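You operate a simulated robot arm through the tools that you are given. There is no shell and no other tool.

You are at the controls of a simulated robot arm. One attempt, no reset.

TASK
Top the steel bath up to its red line; run it 5 minutes.
Fine: lid shut, one press of start; wait until the display says DONE.

It is judged by the outcome, as a careful person would: the job done as asked, and still so three seconds after it is handed in. It fails if anything else is knocked over, pushed out of place, dropped, spilled or broken. Lids that push on must go on centred and level and be pressed home; caps that screw on are set level and turned clockwise until they are tight.

THE ROBOT
A 5-joint arm with a two-finger parallel gripper, fixed in place. Base frame: the origin is at the foot of the arm, x ahead of it, y to its left, z up. Units: mm, degrees, N and s.
It reaches about 1134 mm from its shoulder. Its first joint turns from -149.0 to 149.0 degrees. Payload 1.57 kg.
The TCP is the grasp point between the finger pads, 30 mm short of the fingertips. In the tool frame z runs along the fingers and y along their closing line. Largest opening 110 mm; finger width 24, thickness 12; the body of the gripper, 48 by 112 mm, starts 78 mm behind the TCP.
Orientation is told as [roll, pitch, yaw] about the base's x, y, z axes, in that order, counted from this pose: with the fingers straight down and closing along the base's y, the tool's x points along the base's -x, its y along +y and its z along -z.

THE INTERFACE
- The arm moves only by the tool send_rows. Its argument "series" is a list that holds one entry, the list of rows, each a list of 7 numbers: the turn, a rotation vector about the tool's x, y, z in degrees, then the shift along the tool's x, y, z in mm, then the closure in counts, from 0 (fully open) to 255 (shut). In form: [[[rx, ry, rz, x, y, z, jaw], ...]]. A call has 1 to 20 rows; each row shifts and turns the commanded pose from where the row before left it, along the tool's axes as they then stand. Each row takes 0.2 s and may step no farther than 50 mm and 8.6 degrees from the row before; otherwise, or with a gripper value out of range, the whole call is refused. Where a pose cannot be reached the arm comes as near as it can. A force on the tool above 40 N (or 10 N above the force at the start of the call, whichever is more), or a blocked arm, ends the call early, and 0.2 s more pass. Each finger travels about 153 mm/s and halts on what it meets, pressing with about 38 N; the grip force reading is that of the motor and also rises with nothing between the fingers. The clock runs only during rows and for 0.2 s after the last one: add rows that do not move to give the fingers time. The reply holds the time, the measured pose of the TCP, the force on the tool along the base axes, the opening and the grip force, in the units named above and with some noise, with the torque about the TCP (base axes, N m) and any sound that the robot's microphone picked up.
- Cameras (640 x 400 px; columns grow to the right, rows downward): "scene" is fixed at [401.4, 648.6, 1639.2]; the picture's right is [0.37, 0.93, 0.00], its down [0.87, -0.35, -0.35] and it looks along [-0.33, 0.13, -0.94] (base axes); focal length 344 px, centre (320, 200). "wrist" rides on the gripper at [70, 16, -141] in the tool frame; the picture's right is [-0.23, 0.97, 0.00], its down [-0.85, -0.20, -0.48] and it looks along [-0.47, -0.11, 0.88] (tool axes); focal length 222 px, centre (320, 200). There is no depth. A picture from a camera that has moved, and an enlarged one, comes with that camera's place and axes in the base frame and with its lens.
- get_image(camera): a new picture of that camera. No time passes.
- lift_body(by): slides the trunk up (or, below 0, down) by that many mm; the arm rides with it, the base frame stays. It gives what a move gives, with no picture.
- inspect(camera, box): a new picture of the part [left, top, right, bottom] of that camera's present view, enlarged. No time passes.
- job_done(): hands the job in; it is judged then, once.

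Places have to be worked out from the pictures, the camera data and where the tool is seen. Open the gripper and draw the arm clear of the work before you hand the job in, unless the task says otherwise.

The tools are called after "Call:" by a JSON object that holds its "name" and its "arguments". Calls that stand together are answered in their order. send_rows: Moves the arm, as the interface text tells. Its arguments: {"type":"object","properties":{"series":{"type":"array","items":{"type":"array","items":{"type":"array","items":{"type":"number"}}}}},"required":["series"]} The other tools are called the same way: lift_body (by) slides the trunk up or down; get_image (camera) takes a picture; inspect (camera, box) takes an enlarged picture of a part of a camera's view; job_done () hands the job in.

At the start:

```text
time_s: 0.0
eef_pos: [98.9, 666.1, 1201.5]
orientation: [0.0, 0.0, 0.0]
ft_force: [-0.5, -0.1, 0.8]
ft_torque: [0.02, 0.01, 0.0]
gripper_width: 109.8
grasp_force: 0.0
trunk travel left (down, up): [-935.0, 35.0]
```

scene: 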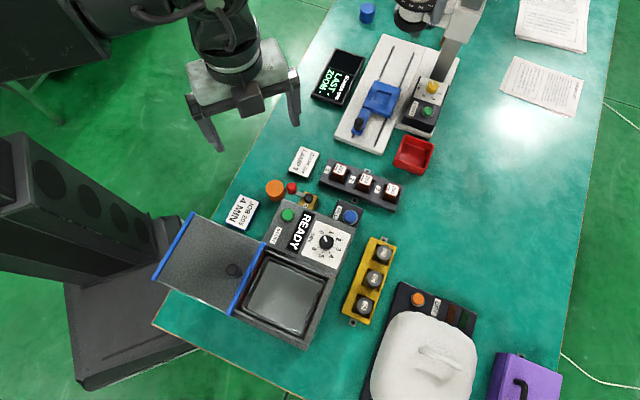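
wrist: 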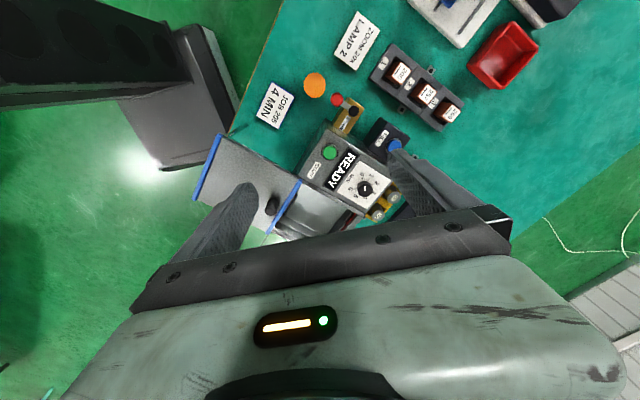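

I start by looking closely at the bath, its controls and the surroundings.

Call:
{"name": "inspect", "arguments": {"camera": "scene", "box": [220, 180, 400, 360]}}

Call:
{"name": "inspect", "arguments": {"camera": "scene", "box": [140, 140, 340, 350]}}

Call:
{"name": "inspect", "arguments": {"camera": "wrist", "box": [240, 0, 480, 240]}}

Call:
{"name": "inspect", "arguments": {"camera": "scene", "box": [300, 220, 580, 400]}}

Call:
{"name": "inspect", "arguments": {"camera": "scene", "box": [280, 0, 500, 210]}}

```text
2.22 times, centred on (310, 270) of scene
camera zoom: at [401.4, 648.6, 1639.2], right [0.37, 0.93, 0.0], down [0.87, -0.35, -0.35], along [-0.33, 0.13, -0.94], focal length 764 px, centre (342, 44)
```

zoom: 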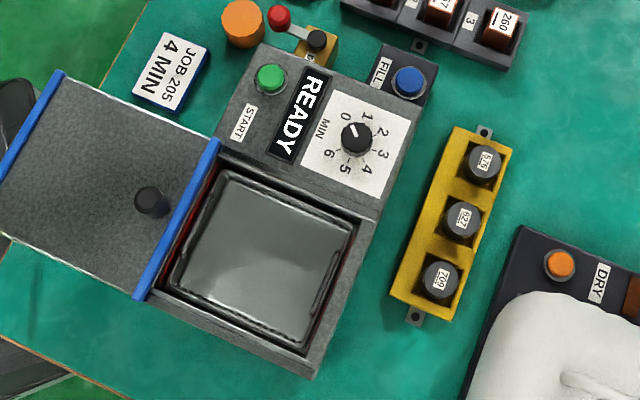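

```text
1.90 times, centred on (240, 245) of scene
camera zoom: at [401.4, 648.6, 1639.2], right [0.37, 0.93, 0.0], down [0.87, -0.35, -0.35], along [-0.33, 0.13, -0.94], focal length 655 px, centre (472, 114)
```

zoom: 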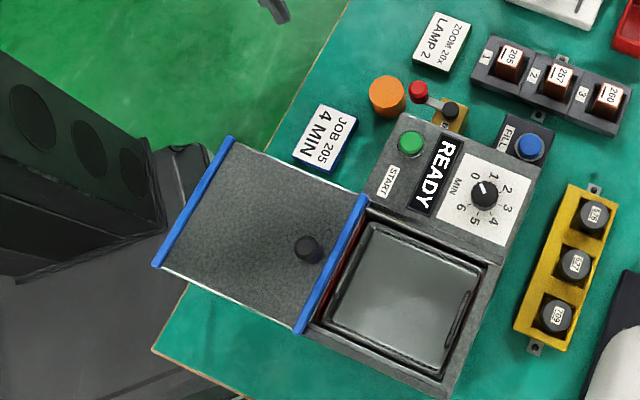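

```text
1.67 times, centred on (360, 120) of wrist
camera zoom: at [29.9, 681.6, 1342.9], right [0.23, 0.97, 0.0], down [0.85, -0.2, 0.48], along [0.47, -0.11, -0.88], focal length 370 px, centre (253, 333)
```

zoom: 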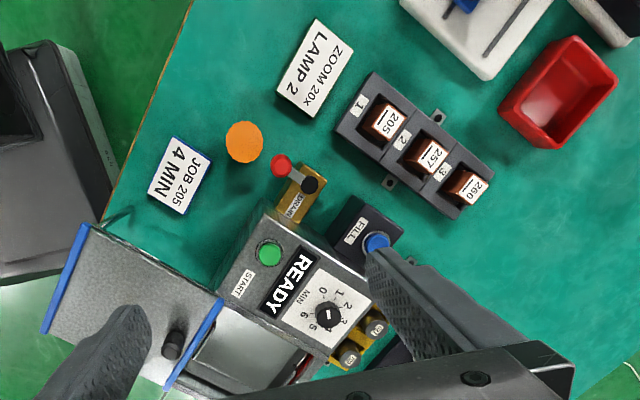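

```text
2.22 times, centred on (440, 310) of scene
camera zoom: at [401.4, 648.6, 1639.2], right [0.37, 0.93, 0.0], down [0.87, -0.35, -0.35], along [-0.33, 0.13, -0.94], focal length 764 px, centre (53, -44)
```

zoom: 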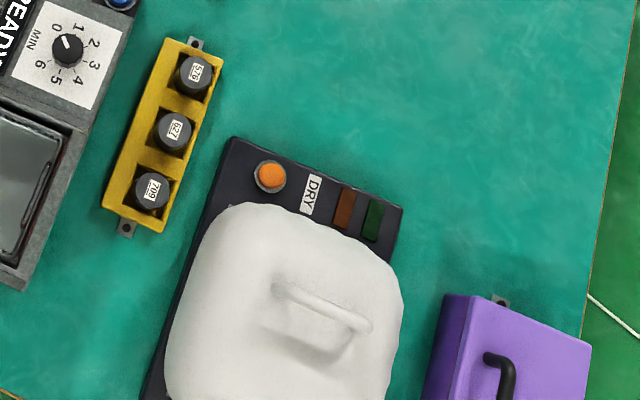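

```text
1.90 times, centred on (390, 105) of scene
camera zoom: at [401.4, 648.6, 1639.2], right [0.37, 0.93, 0.0], down [0.87, -0.35, -0.35], along [-0.33, 0.13, -0.94], focal length 655 px, centre (187, 381)
```

zoom: 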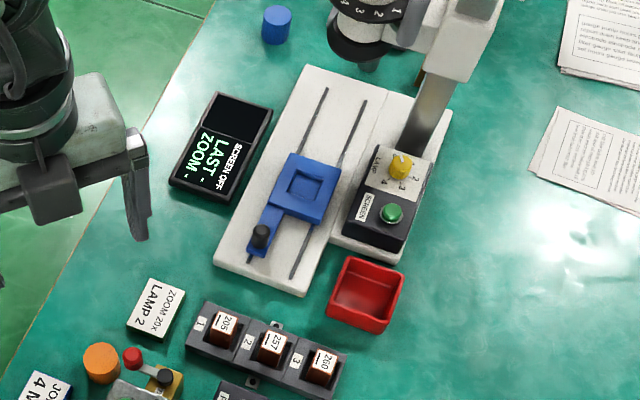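

The bath seems to stand near (280, 620), with its top around z≈920, and the lid seems to be slid off to its left. I move the hand at this height so the wrist camera looks down on the bath.

Call:
{"name": "send_rows", "arguments": {"series": [[[0, 0, 0, -39, -10, 0, 0], [0, 0, 0, -39, -10, 0, 0], [0, 0, 0, -39, -10, 0, 0], [0, 0, 0, -39, -10, 0, 0], [0, 0, 0, -39, -10, 0, 0], [0, 0, 0, -39, -10, 0, 0]]]}}

Call:
{"name": "get_image", "arguments": {"camera": "wrist"}}

Call:
{"name": "inspect", "arguments": {"camera": "wrist", "box": [200, 0, 440, 200]}}

```text
time_s: 1.4
eef_pos: [336.2, 602.8, 1200.4]
orientation: [0.0, 0.0, 0.0]
ft_force: [0.8, -0.4, 0.2]
ft_torque: [-0.02, 0.0, 0.01]
gripper_width: 109.9
grasp_force: 0.1
trunk travel left (down, up): [-935.0, 35.0]
```

```text
taken
camera wrist: at [266.9, 618.9, 1342.9], right [0.23, 0.97, 0.0], down [0.86, -0.2, 0.48], along [0.47, -0.11, -0.88], focal length 222 px, centre (320, 200)
```

wrist: 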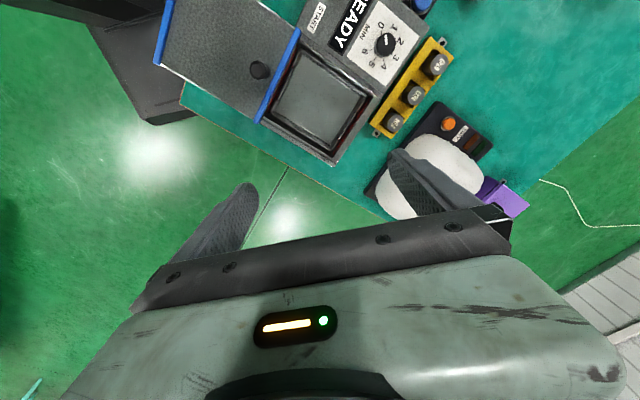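

```text
2.00 times, centred on (320, 100) of wrist
camera zoom: at [266.9, 618.9, 1342.9], right [0.23, 0.97, 0.0], down [0.86, -0.2, 0.48], along [0.47, -0.11, -0.88], focal length 444 px, centre (320, 400)
```

zoom: 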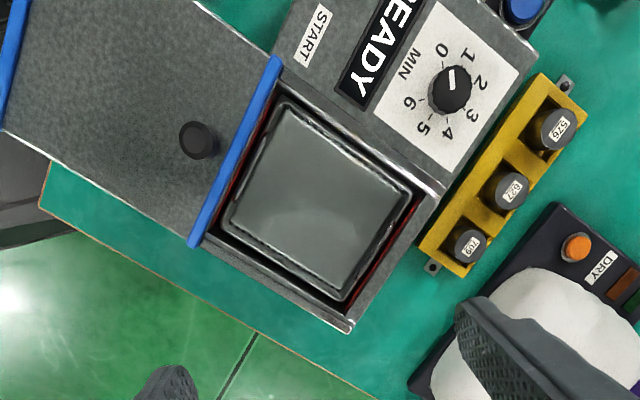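

Triangulation puts the table at z≈790, the bath top near 915 and the START top near 923. I go lower for a closer view of the water level, the drain lever and the dial.

Call:
{"name": "send_rows", "arguments": {"series": [[[0, 0, 0, 11.2, 16.2, 38, 0], [0, 0, 0, 11.2, 16.2, 38, 0], [0, 0, 0, 11.2, 16.2, 38, 0], [0, 0, 0, 11.2, 16.2, 38, 0], [0, 0, 0, 11.2, 16.2, 38, 0]]]}}

Call:
{"name": "get_image", "arguments": {"camera": "wrist"}}

Call:
{"name": "inspect", "arguments": {"camera": "wrist", "box": [160, 0, 480, 200]}}

```text
time_s: 2.6
eef_pos: [278.2, 686.1, 1200.7]
orientation: [0.0, -0.1, 0.0]
ft_force: [-0.1, 0.4, 0.5]
ft_torque: [0.02, 0.01, 0.03]
gripper_width: 109.9
grasp_force: 0.2
out of reach, approached as far as the arm can: row 1, 2, 3, 4, 5
trunk travel left (down, up): [-935.0, 35.0]
```

```text
taken
camera wrist: at [208.9, 701.8, 1342.8], right [0.23, 0.97, 0.0], down [0.85, -0.2, 0.48], along [0.47, -0.11, -0.88], focal length 222 px, centre (320, 200)
```

wrist: 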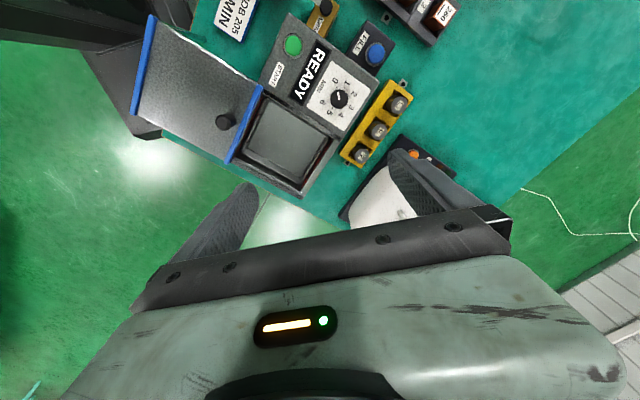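

```text
2.00 times, centred on (320, 100) of wrist
camera zoom: at [208.9, 701.8, 1342.8], right [0.23, 0.97, 0.0], down [0.85, -0.2, 0.48], along [0.47, -0.11, -0.88], focal length 444 px, centre (320, 400)
```

zoom: 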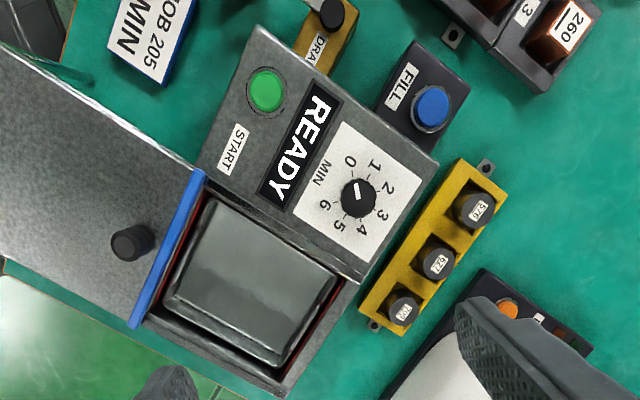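

The arm itself can't go lower here, so I slide the trunk down, clear of everything below.

Call:
{"name": "lift_body", "arguments": {"by": -180}}

Call:
{"name": "get_image", "arguments": {"camera": "wrist"}}

Call:
{"name": "get_image", "arguments": {"camera": "scene"}}

Call:
{"name": "inspect", "arguments": {"camera": "wrist", "box": [160, 0, 480, 200]}}

```text
time_s: 4.6
eef_pos: [278.6, 684.5, 1020.9]
orientation: [0.0, -0.1, 0.0]
ft_force: [0.4, -0.1, 0.2]
ft_torque: [0.04, -0.02, 0.0]
gripper_width: 110.1
grasp_force: 0.1
trunk travel left (down, up): [-755.0, 215.0]
```

```text
taken
camera wrist: at [209.0, 701.3, 1163.0], right [0.23, 0.97, 0.0], down [0.85, -0.2, 0.48], along [0.47, -0.11, -0.88], focal length 222 px, centre (320, 200)
```

wrist: 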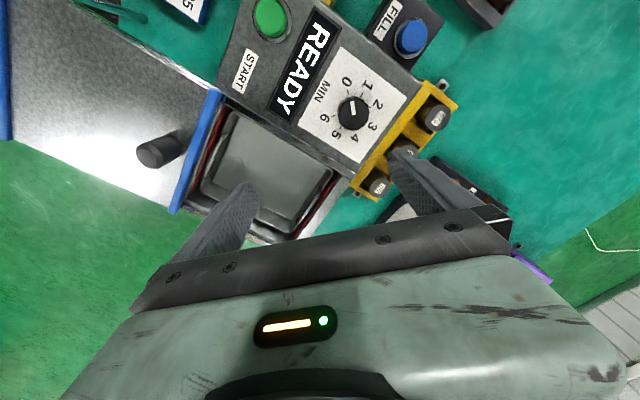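

```text
taken
```

scene: 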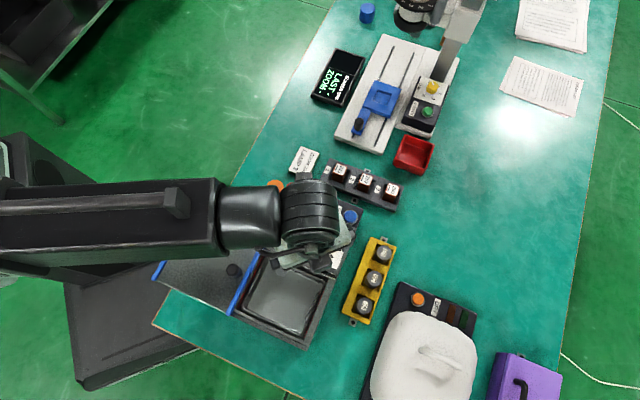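

```text
2.00 times, centred on (320, 100) of wrist
camera zoom: at [209.0, 701.3, 1163.0], right [0.23, 0.97, 0.0], down [0.85, -0.2, 0.48], along [0.47, -0.11, -0.88], focal length 444 px, centre (320, 400)
```

zoom: 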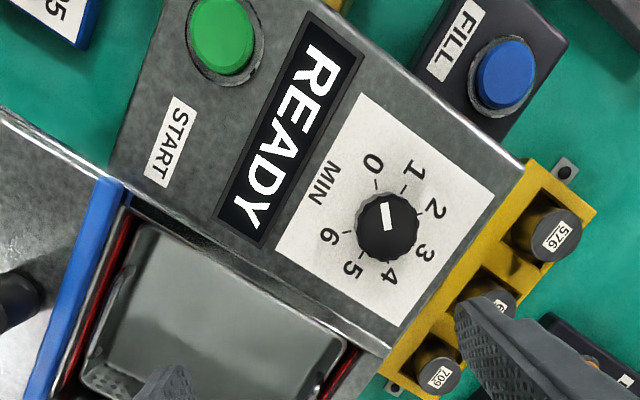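

Button, dial and lid poses are now estimated; the bath is turned about 45°. I zoom hard into the pool to see the water against the red line.

Call:
{"name": "inspect", "arguments": {"camera": "scene", "box": [225, 240, 345, 350]}}

Call:
{"name": "inspect", "arguments": {"camera": "wrist", "box": [150, 80, 370, 220]}}

```text
3.64 times, centred on (285, 295) of scene
camera zoom: at [401.4, 648.6, 1639.2], right [0.37, 0.93, 0.0], down [0.87, -0.35, -0.35], along [-0.33, 0.13, -0.94], focal length 1250 px, centre (447, -146)
```

zoom: 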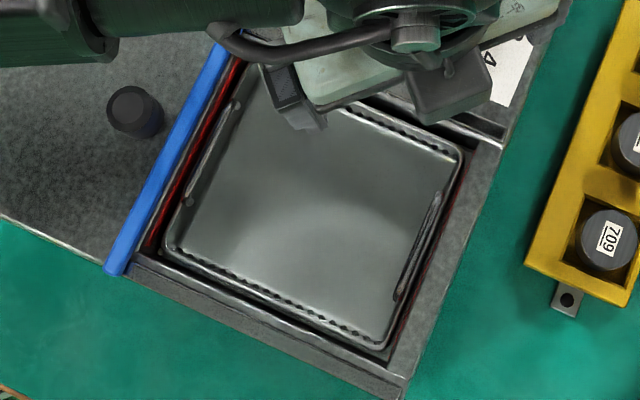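

```text
2.86 times, centred on (260, 150) of wrist
camera zoom: at [209.0, 701.3, 1163.0], right [0.23, 0.97, 0.0], down [0.85, -0.2, 0.48], along [0.47, -0.11, -0.88], focal length 635 px, centre (491, 343)
```

zoom: 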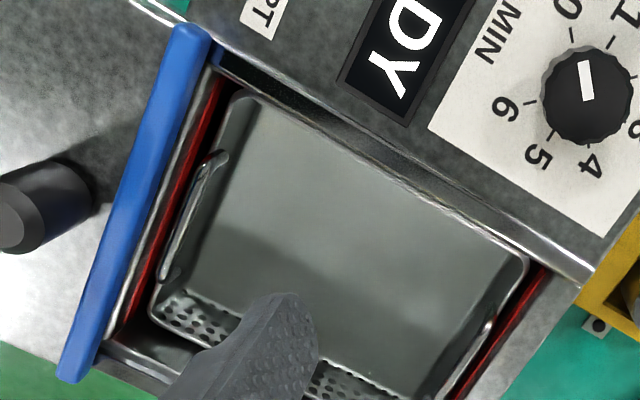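

The pool holds a perforated basket, with the water below the red line. I close the jaws and go over the blue FILL button at about (194, 808). I also spin the tool 45° so it lines up with the bath and its camera faces it.

Call:
{"name": "send_rows", "arguments": {"series": [[[0, 0, 0, 21.2, 30.9, 0, 255], [0, 0, 0, 21.2, 30.9, 0, 255], [0, 0, 0, 21.2, 30.9, 0, 255], [0, 0, 0, 21.2, 30.9, 0, 255], [0, 0, 7.5, 0, 0, 0, 255], [0, 0, 7.5, 0, 0, 0, 255], [0, 0, 7.5, 0, 0, 0, 255], [0, 0, 7.5, 0, 0, 0, 255], [0, 0, 7.5, 0, 0, 0, 255], [0, 0, 7.5, 0, 0, 0, 255], [0, 0, 0, 0, 0, 0, 255]]]}}

Call:
{"name": "get_image", "arguments": {"camera": "wrist"}}

Call:
{"name": "get_image", "arguments": {"camera": "scene"}}

```text
time_s: 7.0
eef_pos: [194.2, 808.9, 1022.8]
orientation: [0.0, 0.0, -45.0]
ft_force: [-0.2, -0.3, -0.6]
ft_torque: [-0.01, 0.0, 0.01]
gripper_width: 0.3
grasp_force: 21.2
trunk travel left (down, up): [-755.0, 215.0]
```

```text
taken
camera wrist: at [156.2, 869.5, 1162.9], right [0.85, 0.53, 0.0], down [0.46, -0.75, 0.48], along [0.25, -0.41, -0.88], focal length 222 px, centre (320, 200)
```

wrist: 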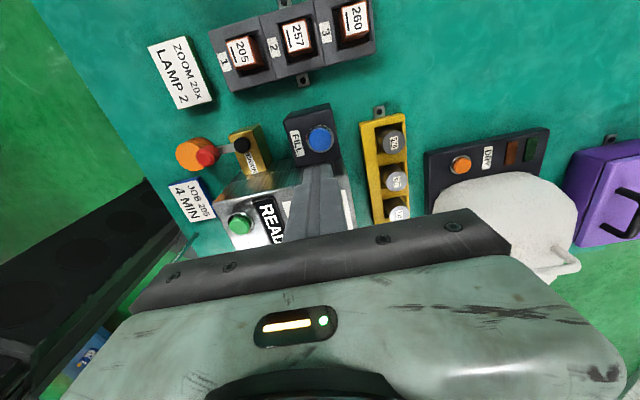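

```text
taken
```

scene: 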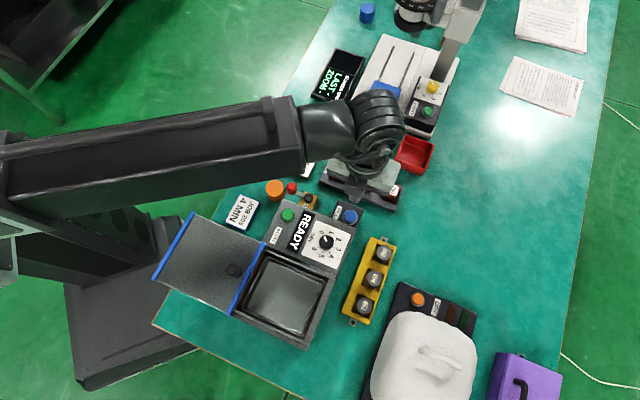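

The button lies right under the tool at (194, 809), with its top near z≈860. I test whether the arm can descend on its own from here.

Call:
{"name": "send_rows", "arguments": {"series": [[[0, 0, 0, 0, 0, 20, 255], [0, 0, 0, 0, 0, 20, 255]]]}}

```text
time_s: 7.6
eef_pos: [193.9, 808.4, 1020.3]
orientation: [-0.2, 0.0, -45.0]
ft_force: [0.4, 0.5, 0.0]
ft_torque: [-0.03, 0.01, 0.0]
gripper_width: 0.0
grasp_force: 21.1
out of reach, approached as far as the arm can: row 1, 2
trunk travel left (down, up): [-755.0, 215.0]
```

The arm is at its lower limit, so I raise it by 100 mm and then lower the trunk by 180. That leaves it working room both ways.

Call:
{"name": "send_rows", "arguments": {"series": [[[0, 0, 0, 0, 0, -40, 255], [0, 0, 0, 0, 0, -40, 255], [0, 0, 0, 0, 0, -20, 255]]]}}

Call:
{"name": "lift_body", "arguments": {"by": -180}}

Call:
{"name": "get_image", "arguments": {"camera": "wrist"}}

Call:
{"name": "get_image", "arguments": {"camera": "scene"}}

```text
time_s: 8.4
eef_pos: [194.1, 810.1, 1021.5]
orientation: [0.0, 0.0, -45.0]
ft_force: [-0.4, -0.5, -0.7]
ft_torque: [0.02, 0.0, 0.02]
gripper_width: 0.0
grasp_force: 21.8
out of reach, approached as far as the arm can: row 1, 2, 3
trunk travel left (down, up): [-755.0, 215.0]
```

```text
time_s: 9.9
eef_pos: [192.6, 804.7, 884.3]
orientation: [0.4, 0.2, -45.0]
ft_force: [-7.0, -30.6, 60.5]
ft_torque: [-1.04, 0.2, -0.05]
gripper_width: 0.0
grasp_force: 21.1
trunk travel left (down, up): [-613.0, 357.0]
heard: click
stopped: the force on the tool passed its limit at 354 N (the readings are from after the stop); the commanded pose is now the measured one
```

```text
taken
camera wrist: at [154.4, 864.0, 1026.8], right [0.85, 0.53, 0.01], down [0.46, -0.75, 0.47], along [0.26, -0.4, -0.88], focal length 222 px, centre (320, 200)
```

wrist: 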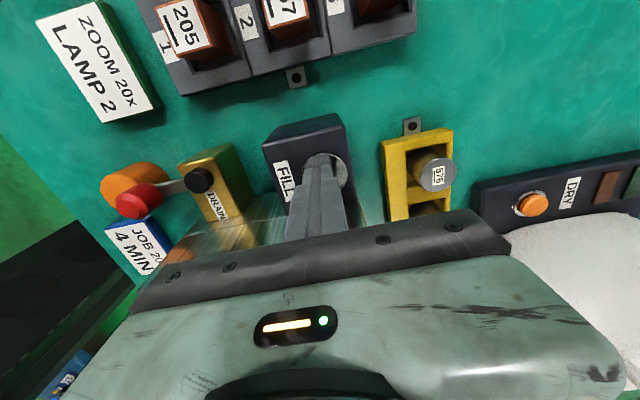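

```text
taken
```

scene: 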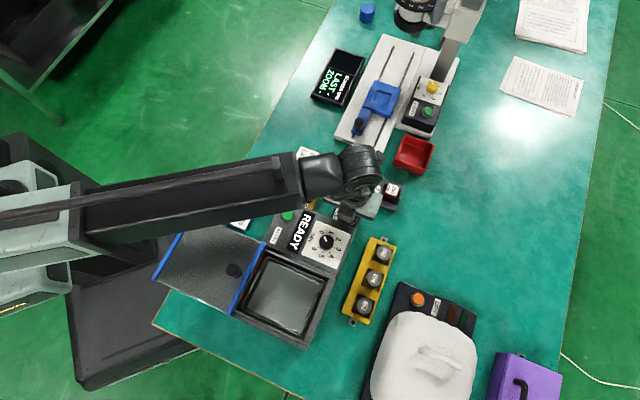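

The arm could not rise either, so vertical motion has to come from the trunk, and I wrongly chained the two calls. The tool is now pressing FILL (a click was heard), so I lift off at once and check.

Call:
{"name": "lift_body", "arguments": {"by": 60}}

Call:
{"name": "inspect", "arguments": {"camera": "scene", "box": [225, 180, 385, 350]}}

Call:
{"name": "get_image", "arguments": {"camera": "wrist"}}

```text
time_s: 10.9
eef_pos: [193.8, 811.8, 938.9]
orientation: [0.6, 0.2, -45.1]
ft_force: [0.2, 0.5, -0.2]
ft_torque: [0.02, -0.01, 0.02]
gripper_width: 0.0
grasp_force: 21.1
trunk travel left (down, up): [-673.0, 297.0]
```

```text
2.35 times, centred on (305, 265) of scene
camera zoom: at [401.4, 648.6, 1639.2], right [0.37, 0.93, 0.0], down [0.87, -0.35, -0.35], along [-0.33, 0.13, -0.94], focal length 809 px, centre (355, 47)
```

zoom: 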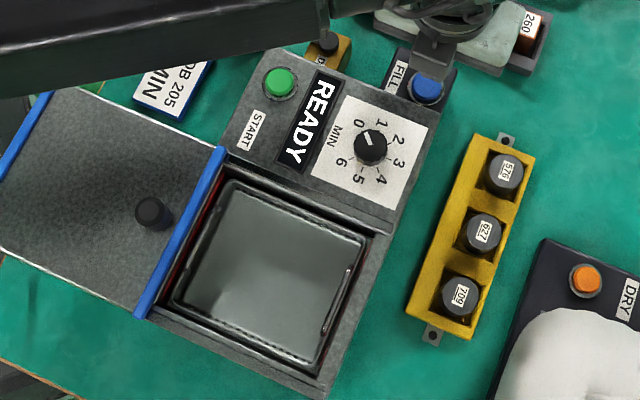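

```text
taken
camera wrist: at [156.6, 871.9, 1081.2], right [0.85, 0.53, 0.01], down [0.46, -0.75, 0.47], along [0.26, -0.4, -0.88], focal length 222 px, centre (320, 200)
```

wrist: 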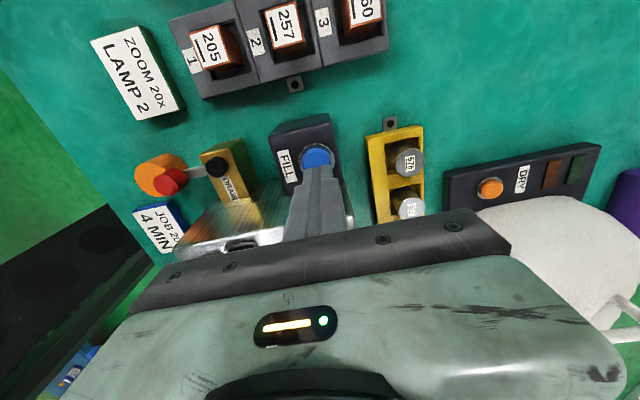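

FILL popped back up and nothing looks displaced. I compare the water level with the earlier zoom at the same framing.

Call:
{"name": "inspect", "arguments": {"camera": "scene", "box": [225, 240, 345, 350]}}

Call:
{"name": "inspect", "arguments": {"camera": "scene", "box": [225, 240, 285, 330]}}

```text
3.64 times, centred on (285, 295) of scene
camera zoom: at [401.4, 648.6, 1639.2], right [0.37, 0.93, 0.0], down [0.87, -0.35, -0.35], along [-0.33, 0.13, -0.94], focal length 1250 px, centre (447, -146)
```

zoom: 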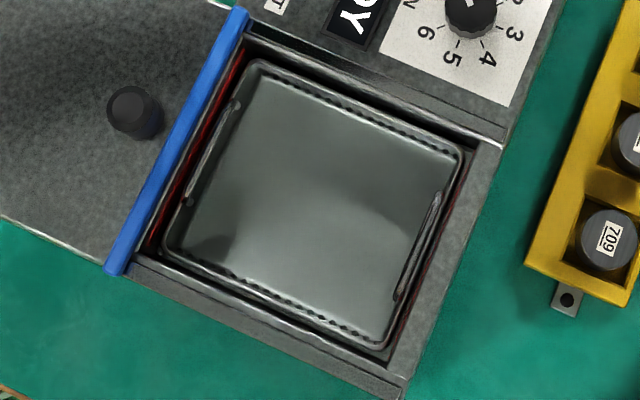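

```text
4.44 times, centred on (255, 285) of scene
camera zoom: at [401.4, 648.6, 1639.2], right [0.37, 0.93, 0.0], down [0.87, -0.35, -0.35], along [-0.33, 0.13, -0.94], focal length 1528 px, centre (609, -178)
```

zoom: 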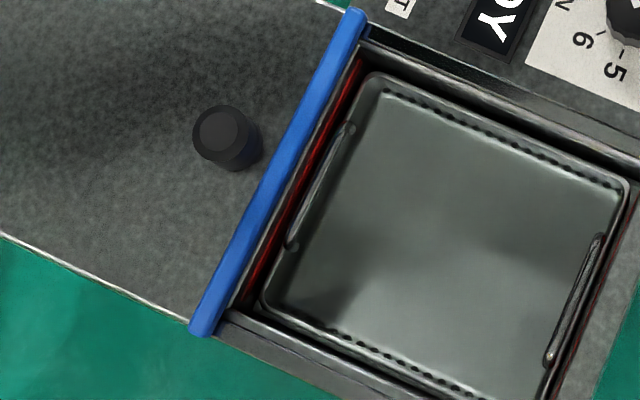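

The scene view is too steep to judge the level, so I need an oblique look into the pool. I raise the trunk and then bring the hand back to the near side of the bath, with the camera side turned outward.

Call:
{"name": "lift_body", "arguments": {"by": 90}}

Call:
{"name": "send_rows", "arguments": {"series": [[[0, 0, 0, -31, -25.2, 0, 255], [0, 0, 0, -31, -25.2, 0, 255], [0, 0, 0, -31, -25.2, 0, 255], [0, 0, 0, -31, -25.2, 0, 255], [0, 0, 0, -31, -25.2, 0, 255], [0, 0, 0, -31, -25.2, 0, 255], [0, 0, 0, -31, -25.2, 0, 255], [0, 0, 0, -31, -25.2, 0, 255], [0, 0, 0, -31, -25.2, 0, 255], [0, 0, 8.4, 0, 0, 0, 255], [0, 0, 8.4, 0, 0, 0, 255], [0, 0, 8.4, 0, 0, 0, 255], [0, 0, 8.4, 0, 0, 0, 255], [0, 0, 8.4, 0, 0, 0, 255], [0, 0, 8.4, 0, 0, 0, 255], [0, 0, 8.4, 0, 0, 0, 255]]]}}

Call:
{"name": "get_image", "arguments": {"camera": "wrist"}}

Call:
{"name": "get_image", "arguments": {"camera": "scene"}}

```text
time_s: 12.1
eef_pos: [194.2, 811.8, 1029.6]
orientation: [0.6, 0.2, -45.0]
ft_force: [-0.2, -0.8, -0.6]
ft_torque: [-0.01, 0.0, -0.03]
gripper_width: 0.0
grasp_force: 21.1
trunk travel left (down, up): [-763.0, 207.0]
```

```text
time_s: 15.5
eef_pos: [241.2, 490.8, 1029.1]
orientation: [0.1, 0.6, -103.9]
ft_force: [-0.3, 0.0, -0.3]
ft_torque: [0.03, 0.02, 0.04]
gripper_width: 0.0
grasp_force: 22.0
out of reach, approached as far as the arm can: row 7, 9, 13
trunk travel left (down, up): [-763.0, 207.0]
```

```text
taken
camera wrist: at [273.0, 552.8, 1171.7], right [0.89, -0.45, 0.0], down [-0.4, -0.79, 0.47], along [-0.22, -0.42, -0.88], focal length 222 px, centre (320, 200)
```

wrist: 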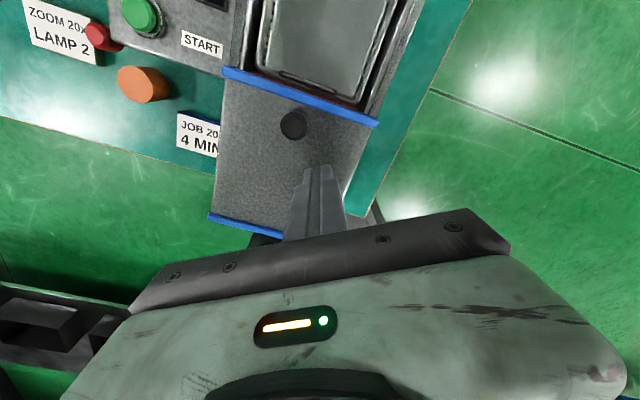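

```text
taken
```

scene: 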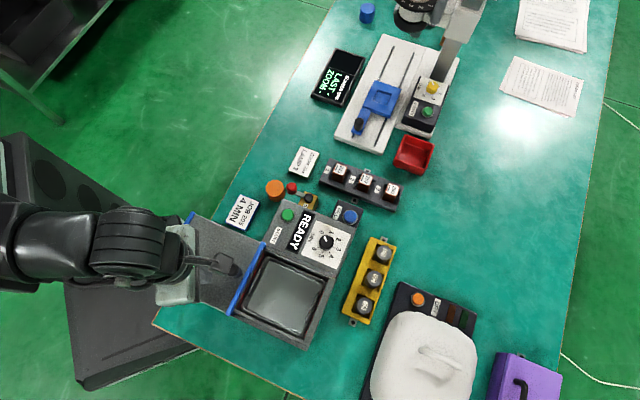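

The hand is at its innermost reach, over the lid. I try tilting the tool about 32° with the fingers outward so the camera looks obliquely into the pool.

Call:
{"name": "send_rows", "arguments": {"series": [[[-1.8, 7.8, 0, 0, 0, 0, 255], [-1.8, 7.8, 0, 0, 0, 0, 255], [-1.8, 7.8, 0, 0, 0, 0, 255], [-1.8, 7.8, 0, 0, 0, 0, 255]]]}}

Call:
{"name": "get_image", "arguments": {"camera": "wrist"}}

```text
time_s: 16.5
eef_pos: [301.5, 601.1, 1066.7]
orientation: [8.0, 31.7, -101.3]
ft_force: [-0.2, -0.2, -0.1]
ft_torque: [-0.02, -0.02, 0.04]
gripper_width: 0.1
grasp_force: 21.3
out of reach, approached as far as the arm can: row 1, 2, 3, 4
trunk travel left (down, up): [-763.0, 207.0]
```

```text
taken
camera wrist: at [295.3, 586.8, 1224.9], right [0.89, -0.45, -0.01], down [-0.45, -0.89, -0.07], along [0.03, 0.07, -1.0], focal length 222 px, centre (320, 200)
```

wrist: 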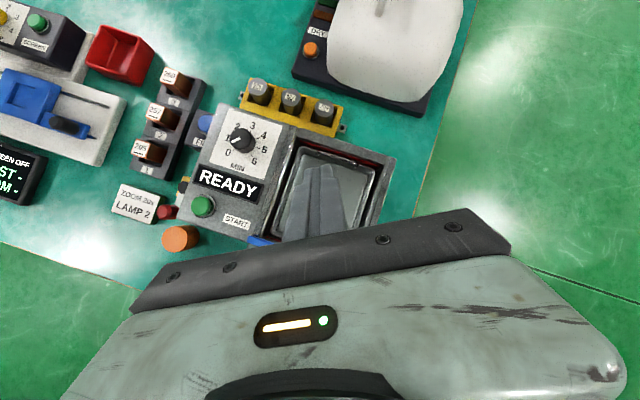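

Tilting works but puts the camera right above the pool. The wrist camera has a wide sideways field, so I untilt and view the pool from the lid side near the picture edge.

Call:
{"name": "send_rows", "arguments": {"series": [[[1.8, -7.8, 0, 0, 0, 0, 255], [1.8, -7.8, 0, 0, 0, 0, 255], [1.8, -7.8, 0, 0, 0, 0, 255], [1.8, -7.8, 0, 0, 0, 0, 255], [0, 0, 8.3, 0, 0, 0, 255], [0, 0, 8.3, 0, 0, 0, 255], [0, 0, 8.3, 0, 0, 0, 255], [0, 0, 8.3, 0, 0, 0, 255], [0, 0, 8.3, 0, 0, 0, 255], [0, 0, 8.3, 0, 0, 0, 255], [0, 0, 8.3, 0, 0, 0, 255], [0, 0, 8.3, 0, 0, 0, 255], [0, 0, 8.3, 0, 0, 0, 255], [0, 0, 8.3, 0, 0, 0, 255], [0, 0, 8.3, 0, 0, 0, 255], [0, 0, 8.3, 0, 0, 0, 255], [0, 0, 8.3, 0, 0, 0, 255]]]}}

Call:
{"name": "get_image", "arguments": {"camera": "wrist"}}

```text
time_s: 20.1
eef_pos: [308.4, 598.1, 1029.5]
orientation: [-0.2, 0.6, -105.9]
ft_force: [-0.6, 0.7, -0.5]
ft_torque: [-0.01, -0.01, 0.01]
gripper_width: 0.2
grasp_force: 21.4
out of reach, approached as far as the arm can: row 1, 2, 3, 5, 6, 7, 8, 9, 10, 11, 12, 13, 14, 15, 16, 17
trunk travel left (down, up): [-763.0, 207.0]
```

```text
taken
camera wrist: at [343.6, 658.9, 1171.7], right [0.87, -0.49, -0.01], down [-0.43, -0.77, 0.47], along [-0.23, -0.41, -0.88], focal length 222 px, centre (320, 200)
```

wrist: 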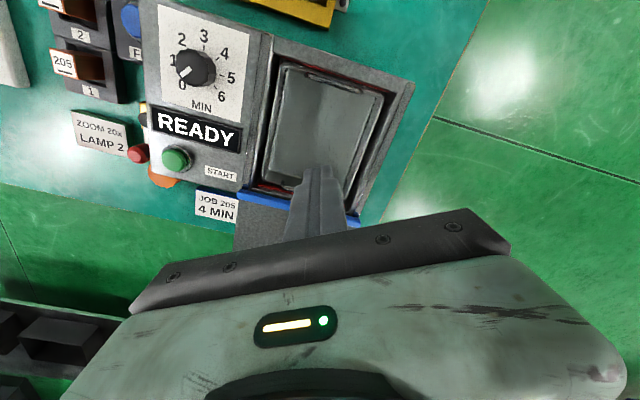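

The spin stops at its limit, so I use this heading instead. I slide toward the free near-right side so the pool appears obliquely at the left of the picture.

Call:
{"name": "send_rows", "arguments": {"series": [[[0, 0, 0, -18.9, 37.5, 0, 255], [0, 0, 0, -18.9, 37.5, 0, 255], [0, 0, 0, -18.9, 37.5, 0, 255], [0, 0, 0, -18.9, 37.5, 0, 255], [0, 0, 0, -18.9, 37.5, 0, 255], [0, 0, 0, -18.9, 37.5, 0, 255]]]}}

Call:
{"name": "get_image", "arguments": {"camera": "wrist"}}

Call:
{"name": "inspect", "arguments": {"camera": "wrist", "box": [40, 40, 240, 165]}}

```text
time_s: 21.5
eef_pos: [495.9, 427.8, 1029.1]
orientation: [-0.1, 0.7, -105.9]
ft_force: [-0.2, -0.1, -0.1]
ft_torque: [0.0, 0.05, -0.01]
gripper_width: 0.0
grasp_force: 21.3
trunk travel left (down, up): [-763.0, 207.0]
```

```text
taken
camera wrist: at [530.4, 489.0, 1171.7], right [0.87, -0.49, -0.01], down [-0.43, -0.77, 0.47], along [-0.23, -0.41, -0.88], focal length 222 px, centre (320, 200)
```

wrist: 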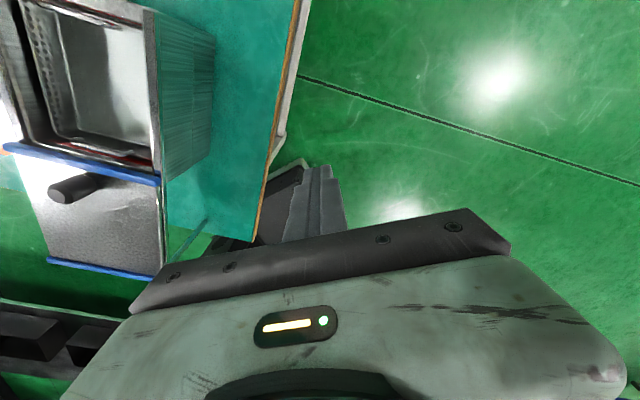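

```text
3.20 times, centred on (140, 102) of wrist
camera zoom: at [530.4, 489.0, 1171.7], right [0.87, -0.49, -0.01], down [-0.43, -0.77, 0.47], along [-0.23, -0.41, -0.88], focal length 711 px, centre (896, 512)
```

zoom: 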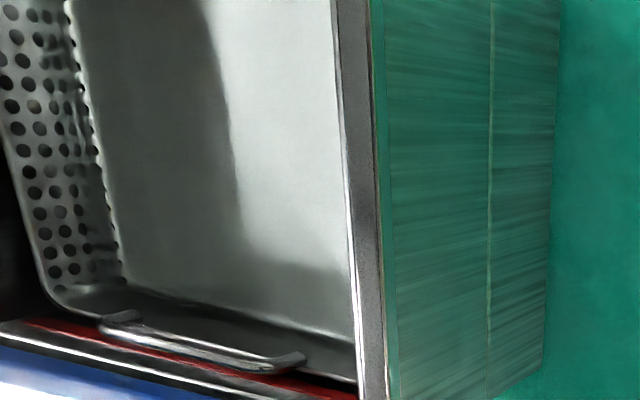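

The water surface is visible inside the basket, well below the rim, with the red line up near it. For a view square to the red-lined wall I spin the other way round, to a yaw of about 148.

Call:
{"name": "send_rows", "arguments": {"series": [[[0, 0, -8.5, 0, 0, 0, 255], [0, 0, -8.5, 0, 0, 0, 255], [0, 0, -8.5, 0, 0, 0, 255], [0, 0, -8.5, 0, 0, 0, 255], [0, 0, -8.5, 0, 0, 0, 255], [0, 0, -8.5, 0, 0, 0, 255], [0, 0, -8.5, 0, 0, 0, 255], [0, 0, -8.5, 0, 0, 0, 255], [0, 0, -8.5, 0, 0, 0, 255], [0, 0, -8.5, 0, 0, 0, 255], [0, 0, -8.5, 0, 0, 0, 255], [0, 0, -8.5, 0, 0, 0, 255], [0, 0, -8.5, 0, 0, 0, 255], [0, 0, -8.5, 0, 0, 0, 255], [0, 0, -8.5, 0, 0, 0, 255], [0, 0, -8.5, 0, 0, 0, 255], [0, 0, -8.5, 0, 0, 0, 255], [0, 0, -8.5, 0, 0, 0, 255], [0, 0, -8.5, 0, 0, 0, 255], [0, 0, -8.5, 0, 0, 0, 255]]]}}

Call:
{"name": "send_rows", "arguments": {"series": [[[0, 0, -8.5, 0, 0, 0, 255], [0, 0, -8.5, 0, 0, 0, 255], [0, 0, -8.5, 0, 0, 0, 255], [0, 0, -8.5, 0, 0, 0, 255], [0, 0, -8.5, 0, 0, 0, 255], [0, 0, -8.5, 0, 0, 0, 255], [0, 0, -8.5, 0, 0, 0, 255], [0, 0, -8.5, 0, 0, 0, 255], [0, 0, -8.5, 0, 0, 0, 255], [0, 0, -7.5, 0, 0, 0, 255]]]}}

```text
time_s: 25.7
eef_pos: [495.7, 426.5, 1028.8]
orientation: [0.4, -0.6, 64.2]
ft_force: [0.0, 0.0, 0.5]
ft_torque: [-0.02, 0.01, -0.04]
gripper_width: 0.0
grasp_force: 21.0
trunk travel left (down, up): [-763.0, 207.0]
```

```text
time_s: 27.9
eef_pos: [492.7, 427.4, 1029.3]
orientation: [-0.6, -0.3, 148.2]
ft_force: [0.1, -0.5, 0.0]
ft_torque: [0.01, 0.03, -0.02]
gripper_width: 0.0
grasp_force: 21.5
trunk travel left (down, up): [-763.0, 207.0]
```

Now I translate to the near-left side of the bath, over the lid edge, and look at the far wall.

Call:
{"name": "send_rows", "arguments": {"series": [[[0, 0, 0, -40.1, 11.3, 0, 255], [0, 0, 0, -40.1, 11.3, 0, 255], [0, 0, 0, -40.1, 11.3, 0, 255], [0, 0, 0, -40.1, 11.3, 0, 255], [0, 0, 0, -40.1, 11.3, 0, 255], [0, 0, 0, -40.1, 11.3, 0, 255], [0, 0, 0, -40.1, 11.3, 0, 255], [0, 0, 0, -40.1, 11.3, 0, 255], [0, 0, 0, -40.1, 11.3, 0, 255]]]}}

Call:
{"name": "get_image", "arguments": {"camera": "wrist"}}

Call:
{"name": "inspect", "arguments": {"camera": "wrist", "box": [40, 40, 240, 165]}}

```text
time_s: 29.9
eef_pos: [135.9, 530.1, 1029.9]
orientation: [-0.6, -0.3, 148.0]
ft_force: [-0.4, -0.4, 0.1]
ft_torque: [0.02, 0.01, -0.02]
gripper_width: 0.0
grasp_force: 20.9
out of reach, approached as far as the arm can: row 1
trunk travel left (down, up): [-763.0, 207.0]
```

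```text
taken
camera wrist: at [186.0, 477.7, 1170.3], right [-0.71, -0.71, -0.01], down [-0.62, 0.62, 0.49], along [-0.34, 0.35, -0.87], focal length 222 px, centre (320, 200)
```

wrist: 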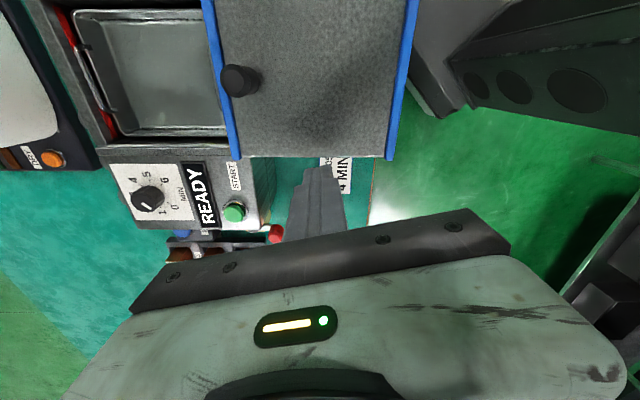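

```text
3.20 times, centred on (140, 102) of wrist
camera zoom: at [186.0, 477.7, 1170.3], right [-0.71, -0.71, -0.01], down [-0.62, 0.62, 0.49], along [-0.34, 0.35, -0.87], focal length 711 px, centre (896, 512)
```

zoom: 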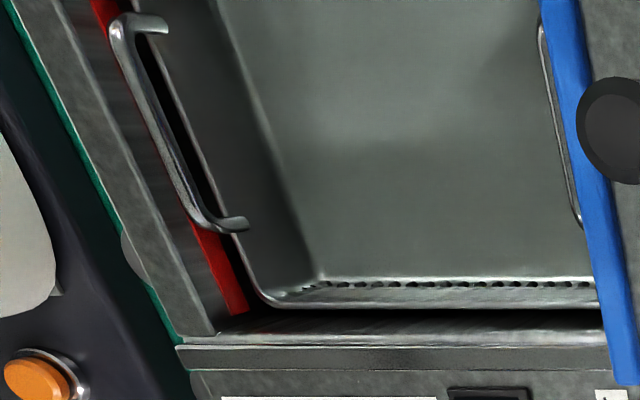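

This shows the wide red band on the far wall clearly, so I keep this as the reference view. Now I go back above FILL at about (194, 810).

Call:
{"name": "send_rows", "arguments": {"series": [[[0, 0, 0, -14.2, -38.3, 0, 255], [0, 0, 0, -14.2, -38.3, 0, 255], [0, 0, 0, -14.2, -38.3, 0, 255], [0, 0, 0, -14.2, -38.3, 0, 255], [0, 0, 0, -14.2, -38.3, 0, 255], [0, 0, 0, -14.2, -38.3, 0, 255], [0, 0, 0, -14.2, -38.3, 0, 255]]]}}

Call:
{"name": "inspect", "arguments": {"camera": "scene", "box": [230, 240, 290, 320]}}

Call:
{"name": "inspect", "arguments": {"camera": "scene", "box": [280, 190, 380, 260]}}

Call:
{"name": "get_image", "arguments": {"camera": "wrist"}}

```text
time_s: 31.5
eef_pos: [192.0, 812.2, 1029.4]
orientation: [-0.7, -0.4, 148.0]
ft_force: [0.5, -0.7, 0.7]
ft_torque: [0.02, -0.02, 0.0]
gripper_width: 0.0
grasp_force: 21.2
out of reach, approached as far as the arm can: row 2, 5
trunk travel left (down, up): [-763.0, 207.0]
```

```text
5.00 times, centred on (260, 280) of scene
camera zoom: at [401.4, 648.6, 1639.2], right [0.37, 0.93, 0.0], down [0.87, -0.35, -0.35], along [-0.33, 0.13, -0.94], focal length 1719 px, centre (620, -200)
```

zoom: 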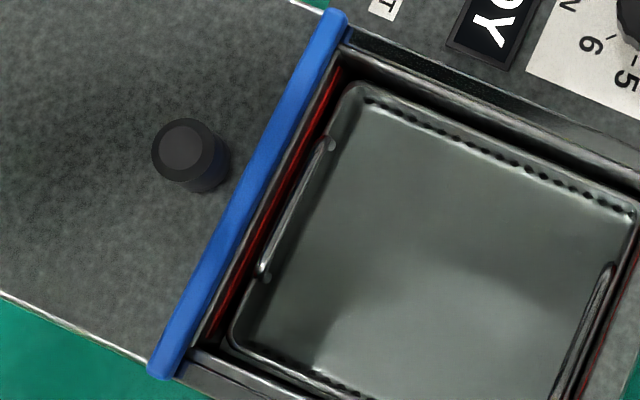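

```text
5.71 times, centred on (330, 225) of scene
camera zoom: at [401.4, 648.6, 1639.2], right [0.37, 0.93, 0.0], down [0.87, -0.35, -0.35], along [-0.33, 0.13, -0.94], focal length 1965 px, centre (263, 57)
```

zoom: 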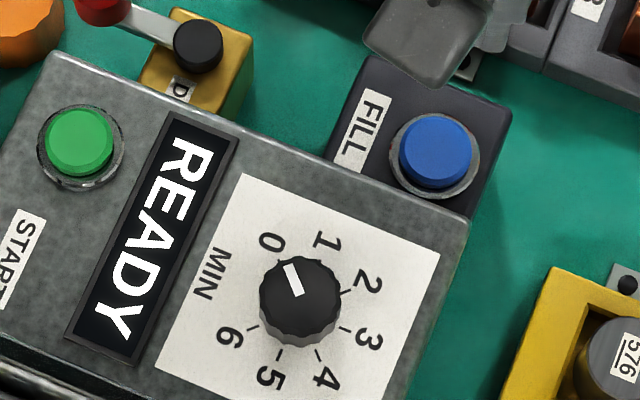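

```text
taken
camera wrist: at [242.4, 760.1, 1170.1], right [-0.71, -0.71, -0.01], down [-0.62, 0.62, 0.49], along [-0.34, 0.35, -0.87], focal length 222 px, centre (320, 200)
```

wrist: 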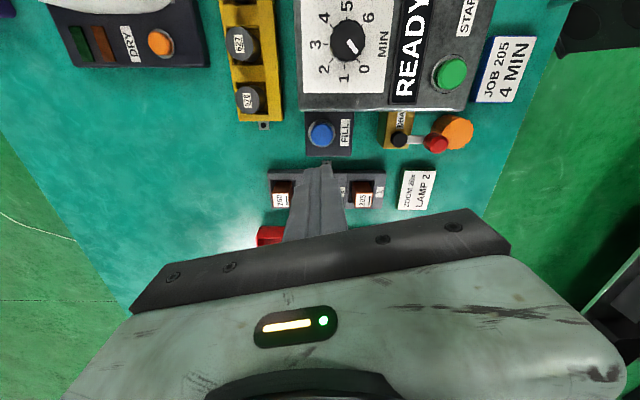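

The button centre is at about (194.5, 808). I nudge the tool onto it and lower the trunk to just above.

Call:
{"name": "send_rows", "arguments": {"series": [[[0, 0, 0, 4.2, 2.1, 0, 255], [0, 0, 0, 0, 0, 0, 255]]]}}

Call:
{"name": "lift_body", "arguments": {"by": -128}}

```text
time_s: 32.1
eef_pos: [194.4, 808.0, 1029.0]
orientation: [-0.6, -0.4, 148.0]
ft_force: [0.1, 0.1, 0.5]
ft_torque: [0.0, 0.03, 0.0]
gripper_width: 0.0
grasp_force: 21.5
trunk travel left (down, up): [-763.0, 207.0]
```

```text
time_s: 33.7
eef_pos: [194.1, 808.4, 901.3]
orientation: [-0.6, -0.4, 148.1]
ft_force: [0.1, 0.6, -0.4]
ft_torque: [0.03, 0.03, 0.04]
gripper_width: 0.0
grasp_force: 21.3
trunk travel left (down, up): [-635.0, 335.0]
```

Tips are at z≈871, so I step down gently to find the contact.

Call:
{"name": "lift_body", "arguments": {"by": -5}}

Call:
{"name": "lift_body", "arguments": {"by": -3}}

```text
time_s: 34.2
eef_pos: [194.4, 807.6, 895.4]
orientation: [-0.6, -0.4, 148.0]
ft_force: [0.6, 0.9, 2.0]
ft_torque: [-0.02, 0.0, -0.01]
gripper_width: 0.0
grasp_force: 21.4
trunk travel left (down, up): [-630.0, 340.0]
```

```text
time_s: 34.8
eef_pos: [194.0, 808.1, 894.7]
orientation: [-0.6, -0.5, 148.1]
ft_force: [0.3, 0.9, 3.6]
ft_torque: [0.03, -0.05, -0.01]
gripper_width: 0.2
grasp_force: 21.1
trunk travel left (down, up): [-627.0, 343.0]
heard: click
```

The button clicked at 3.6 N. I hold for about 1 s and look at the pool.

Call:
{"name": "send_rows", "arguments": {"series": [[[0, 0, 0, 0, 0, 0, 255], [0, 0, 0, 0, 0, 0, 255], [0, 0, 0, 0, 0, 0, 255], [0, 0, 0, 0, 0, 0, 255]]]}}

Call:
{"name": "inspect", "arguments": {"camera": "scene", "box": [230, 240, 290, 320]}}

Call:
{"name": "get_image", "arguments": {"camera": "scene"}}

```text
time_s: 35.8
eef_pos: [194.5, 807.0, 892.2]
orientation: [-0.6, -0.4, 148.1]
ft_force: [-0.4, -0.2, 4.4]
ft_torque: [0.01, -0.05, 0.03]
gripper_width: 0.0
grasp_force: 20.9
trunk travel left (down, up): [-627.0, 343.0]
```

```text
5.00 times, centred on (260, 280) of scene
camera zoom: at [401.4, 648.6, 1639.2], right [0.37, 0.93, 0.0], down [0.87, -0.35, -0.35], along [-0.33, 0.13, -0.94], focal length 1719 px, centre (620, -200)
```

zoom: 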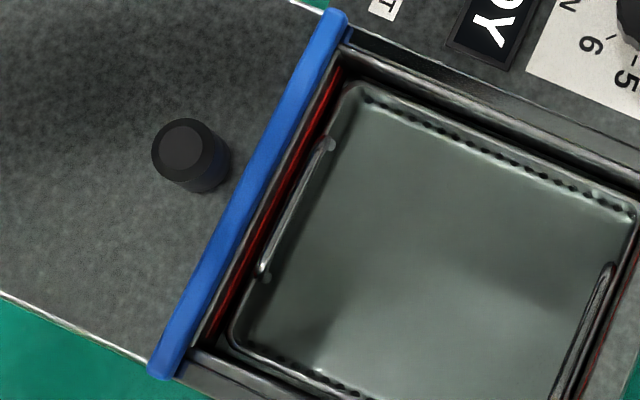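

```text
taken
```

scene: 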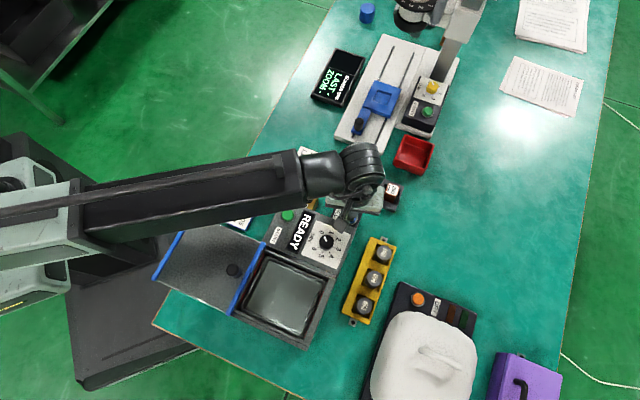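

The surface has risen a little, so water flows while the button is held. I hold on for 2 s more and compare.

Call:
{"name": "send_rows", "arguments": {"series": [[[0, 0, 0, 0, 0, 0, 255], [0, 0, 0, 0, 0, 0, 255], [0, 0, 0, 0, 0, 0, 255], [0, 0, 0, 0, 0, 0, 255], [0, 0, 0, 0, 0, 0, 255], [0, 0, 0, 0, 0, 0, 255], [0, 0, 0, 0, 0, 0, 255], [0, 0, 0, 0, 0, 0, 255]]]}}

Call:
{"name": "inspect", "arguments": {"camera": "scene", "box": [230, 240, 290, 320]}}

Call:
{"name": "inspect", "arguments": {"camera": "scene", "box": [225, 240, 345, 350]}}

```text
time_s: 37.5
eef_pos: [195.1, 806.9, 892.7]
orientation: [-0.5, -0.4, 148.0]
ft_force: [-0.4, 0.8, 3.4]
ft_torque: [0.0, -0.04, 0.06]
gripper_width: 0.1
grasp_force: 22.1
trunk travel left (down, up): [-627.0, 343.0]
```

```text
5.00 times, centred on (260, 280) of scene
camera zoom: at [401.4, 648.6, 1639.2], right [0.37, 0.93, 0.0], down [0.87, -0.35, -0.35], along [-0.33, 0.13, -0.94], focal length 1719 px, centre (620, -200)
```

zoom: 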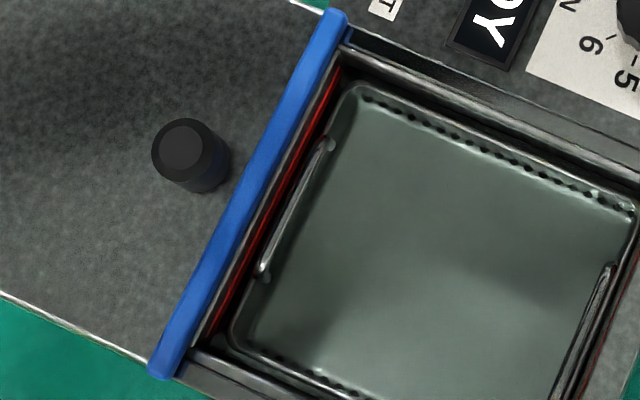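

```text
3.64 times, centred on (285, 295) of scene
camera zoom: at [401.4, 648.6, 1639.2], right [0.37, 0.93, 0.0], down [0.87, -0.35, -0.35], along [-0.33, 0.13, -0.94], focal length 1250 px, centre (447, -146)
```

zoom: 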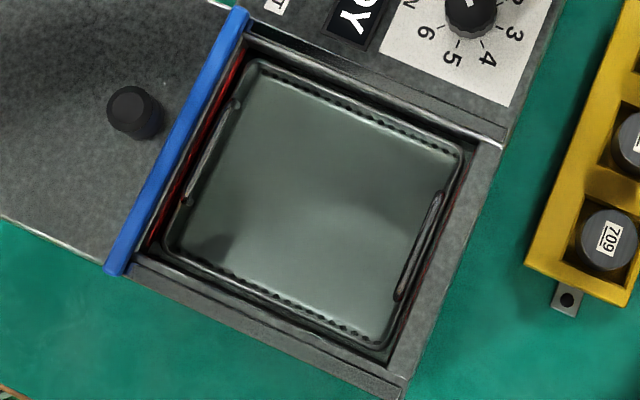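

The basket floor is getting a deeper tint, but the surface line isn't readable from above. I release and go back to the oblique reference view to measure the level.

Call:
{"name": "lift_body", "arguments": {"by": 136}}

Call:
{"name": "send_rows", "arguments": {"series": [[[0, 0, 0, 14.1, 38.5, 0, 255], [0, 0, 0, 14.1, 38.5, 0, 255], [0, 0, 0, 14.1, 38.5, 0, 255], [0, 0, 0, 14.1, 38.5, 0, 255], [0, 0, 0, 14.1, 38.5, 0, 255], [0, 0, 0, 14.1, 38.5, 0, 255], [0, 0, 0, 9, 35, 0, 255]]]}}

Call:
{"name": "inspect", "arguments": {"camera": "wrist", "box": [40, 40, 240, 165]}}

Call:
{"name": "inspect", "arguments": {"camera": "wrist", "box": [60, 90, 160, 150]}}

```text
time_s: 39.2
eef_pos: [194.0, 807.3, 1029.7]
orientation: [-0.6, -0.4, 148.1]
ft_force: [0.4, -0.3, 0.9]
ft_torque: [0.0, -0.01, 0.02]
gripper_width: 0.0
grasp_force: 21.6
trunk travel left (down, up): [-763.0, 207.0]
```

```text
time_s: 40.8
eef_pos: [133.3, 533.5, 1029.7]
orientation: [-0.6, -0.4, 148.1]
ft_force: [0.4, -0.1, 0.0]
ft_torque: [0.01, -0.04, 0.0]
gripper_width: 0.0
grasp_force: 21.5
out of reach, approached as far as the arm can: row 6
trunk travel left (down, up): [-763.0, 207.0]
```

```text
3.20 times, centred on (140, 102) of wrist
camera zoom: at [183.4, 481.0, 1170.4], right [-0.71, -0.71, -0.01], down [-0.62, 0.62, 0.49], along [-0.34, 0.35, -0.87], focal length 711 px, centre (896, 512)
```

zoom: 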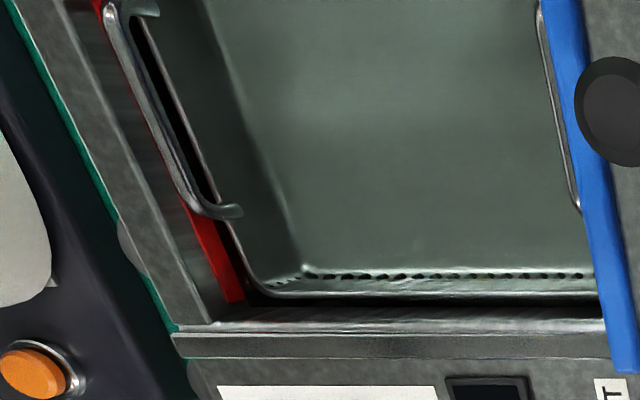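

```text
6.40 times, centred on (110, 120) of wrist
camera zoom: at [183.4, 481.0, 1170.4], right [-0.71, -0.71, -0.01], down [-0.62, 0.62, 0.49], along [-0.34, 0.35, -0.87], focal length 1422 px, centre (1664, 712)
```

zoom: 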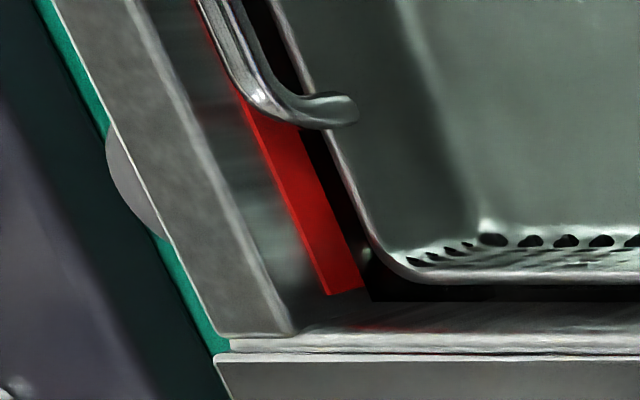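

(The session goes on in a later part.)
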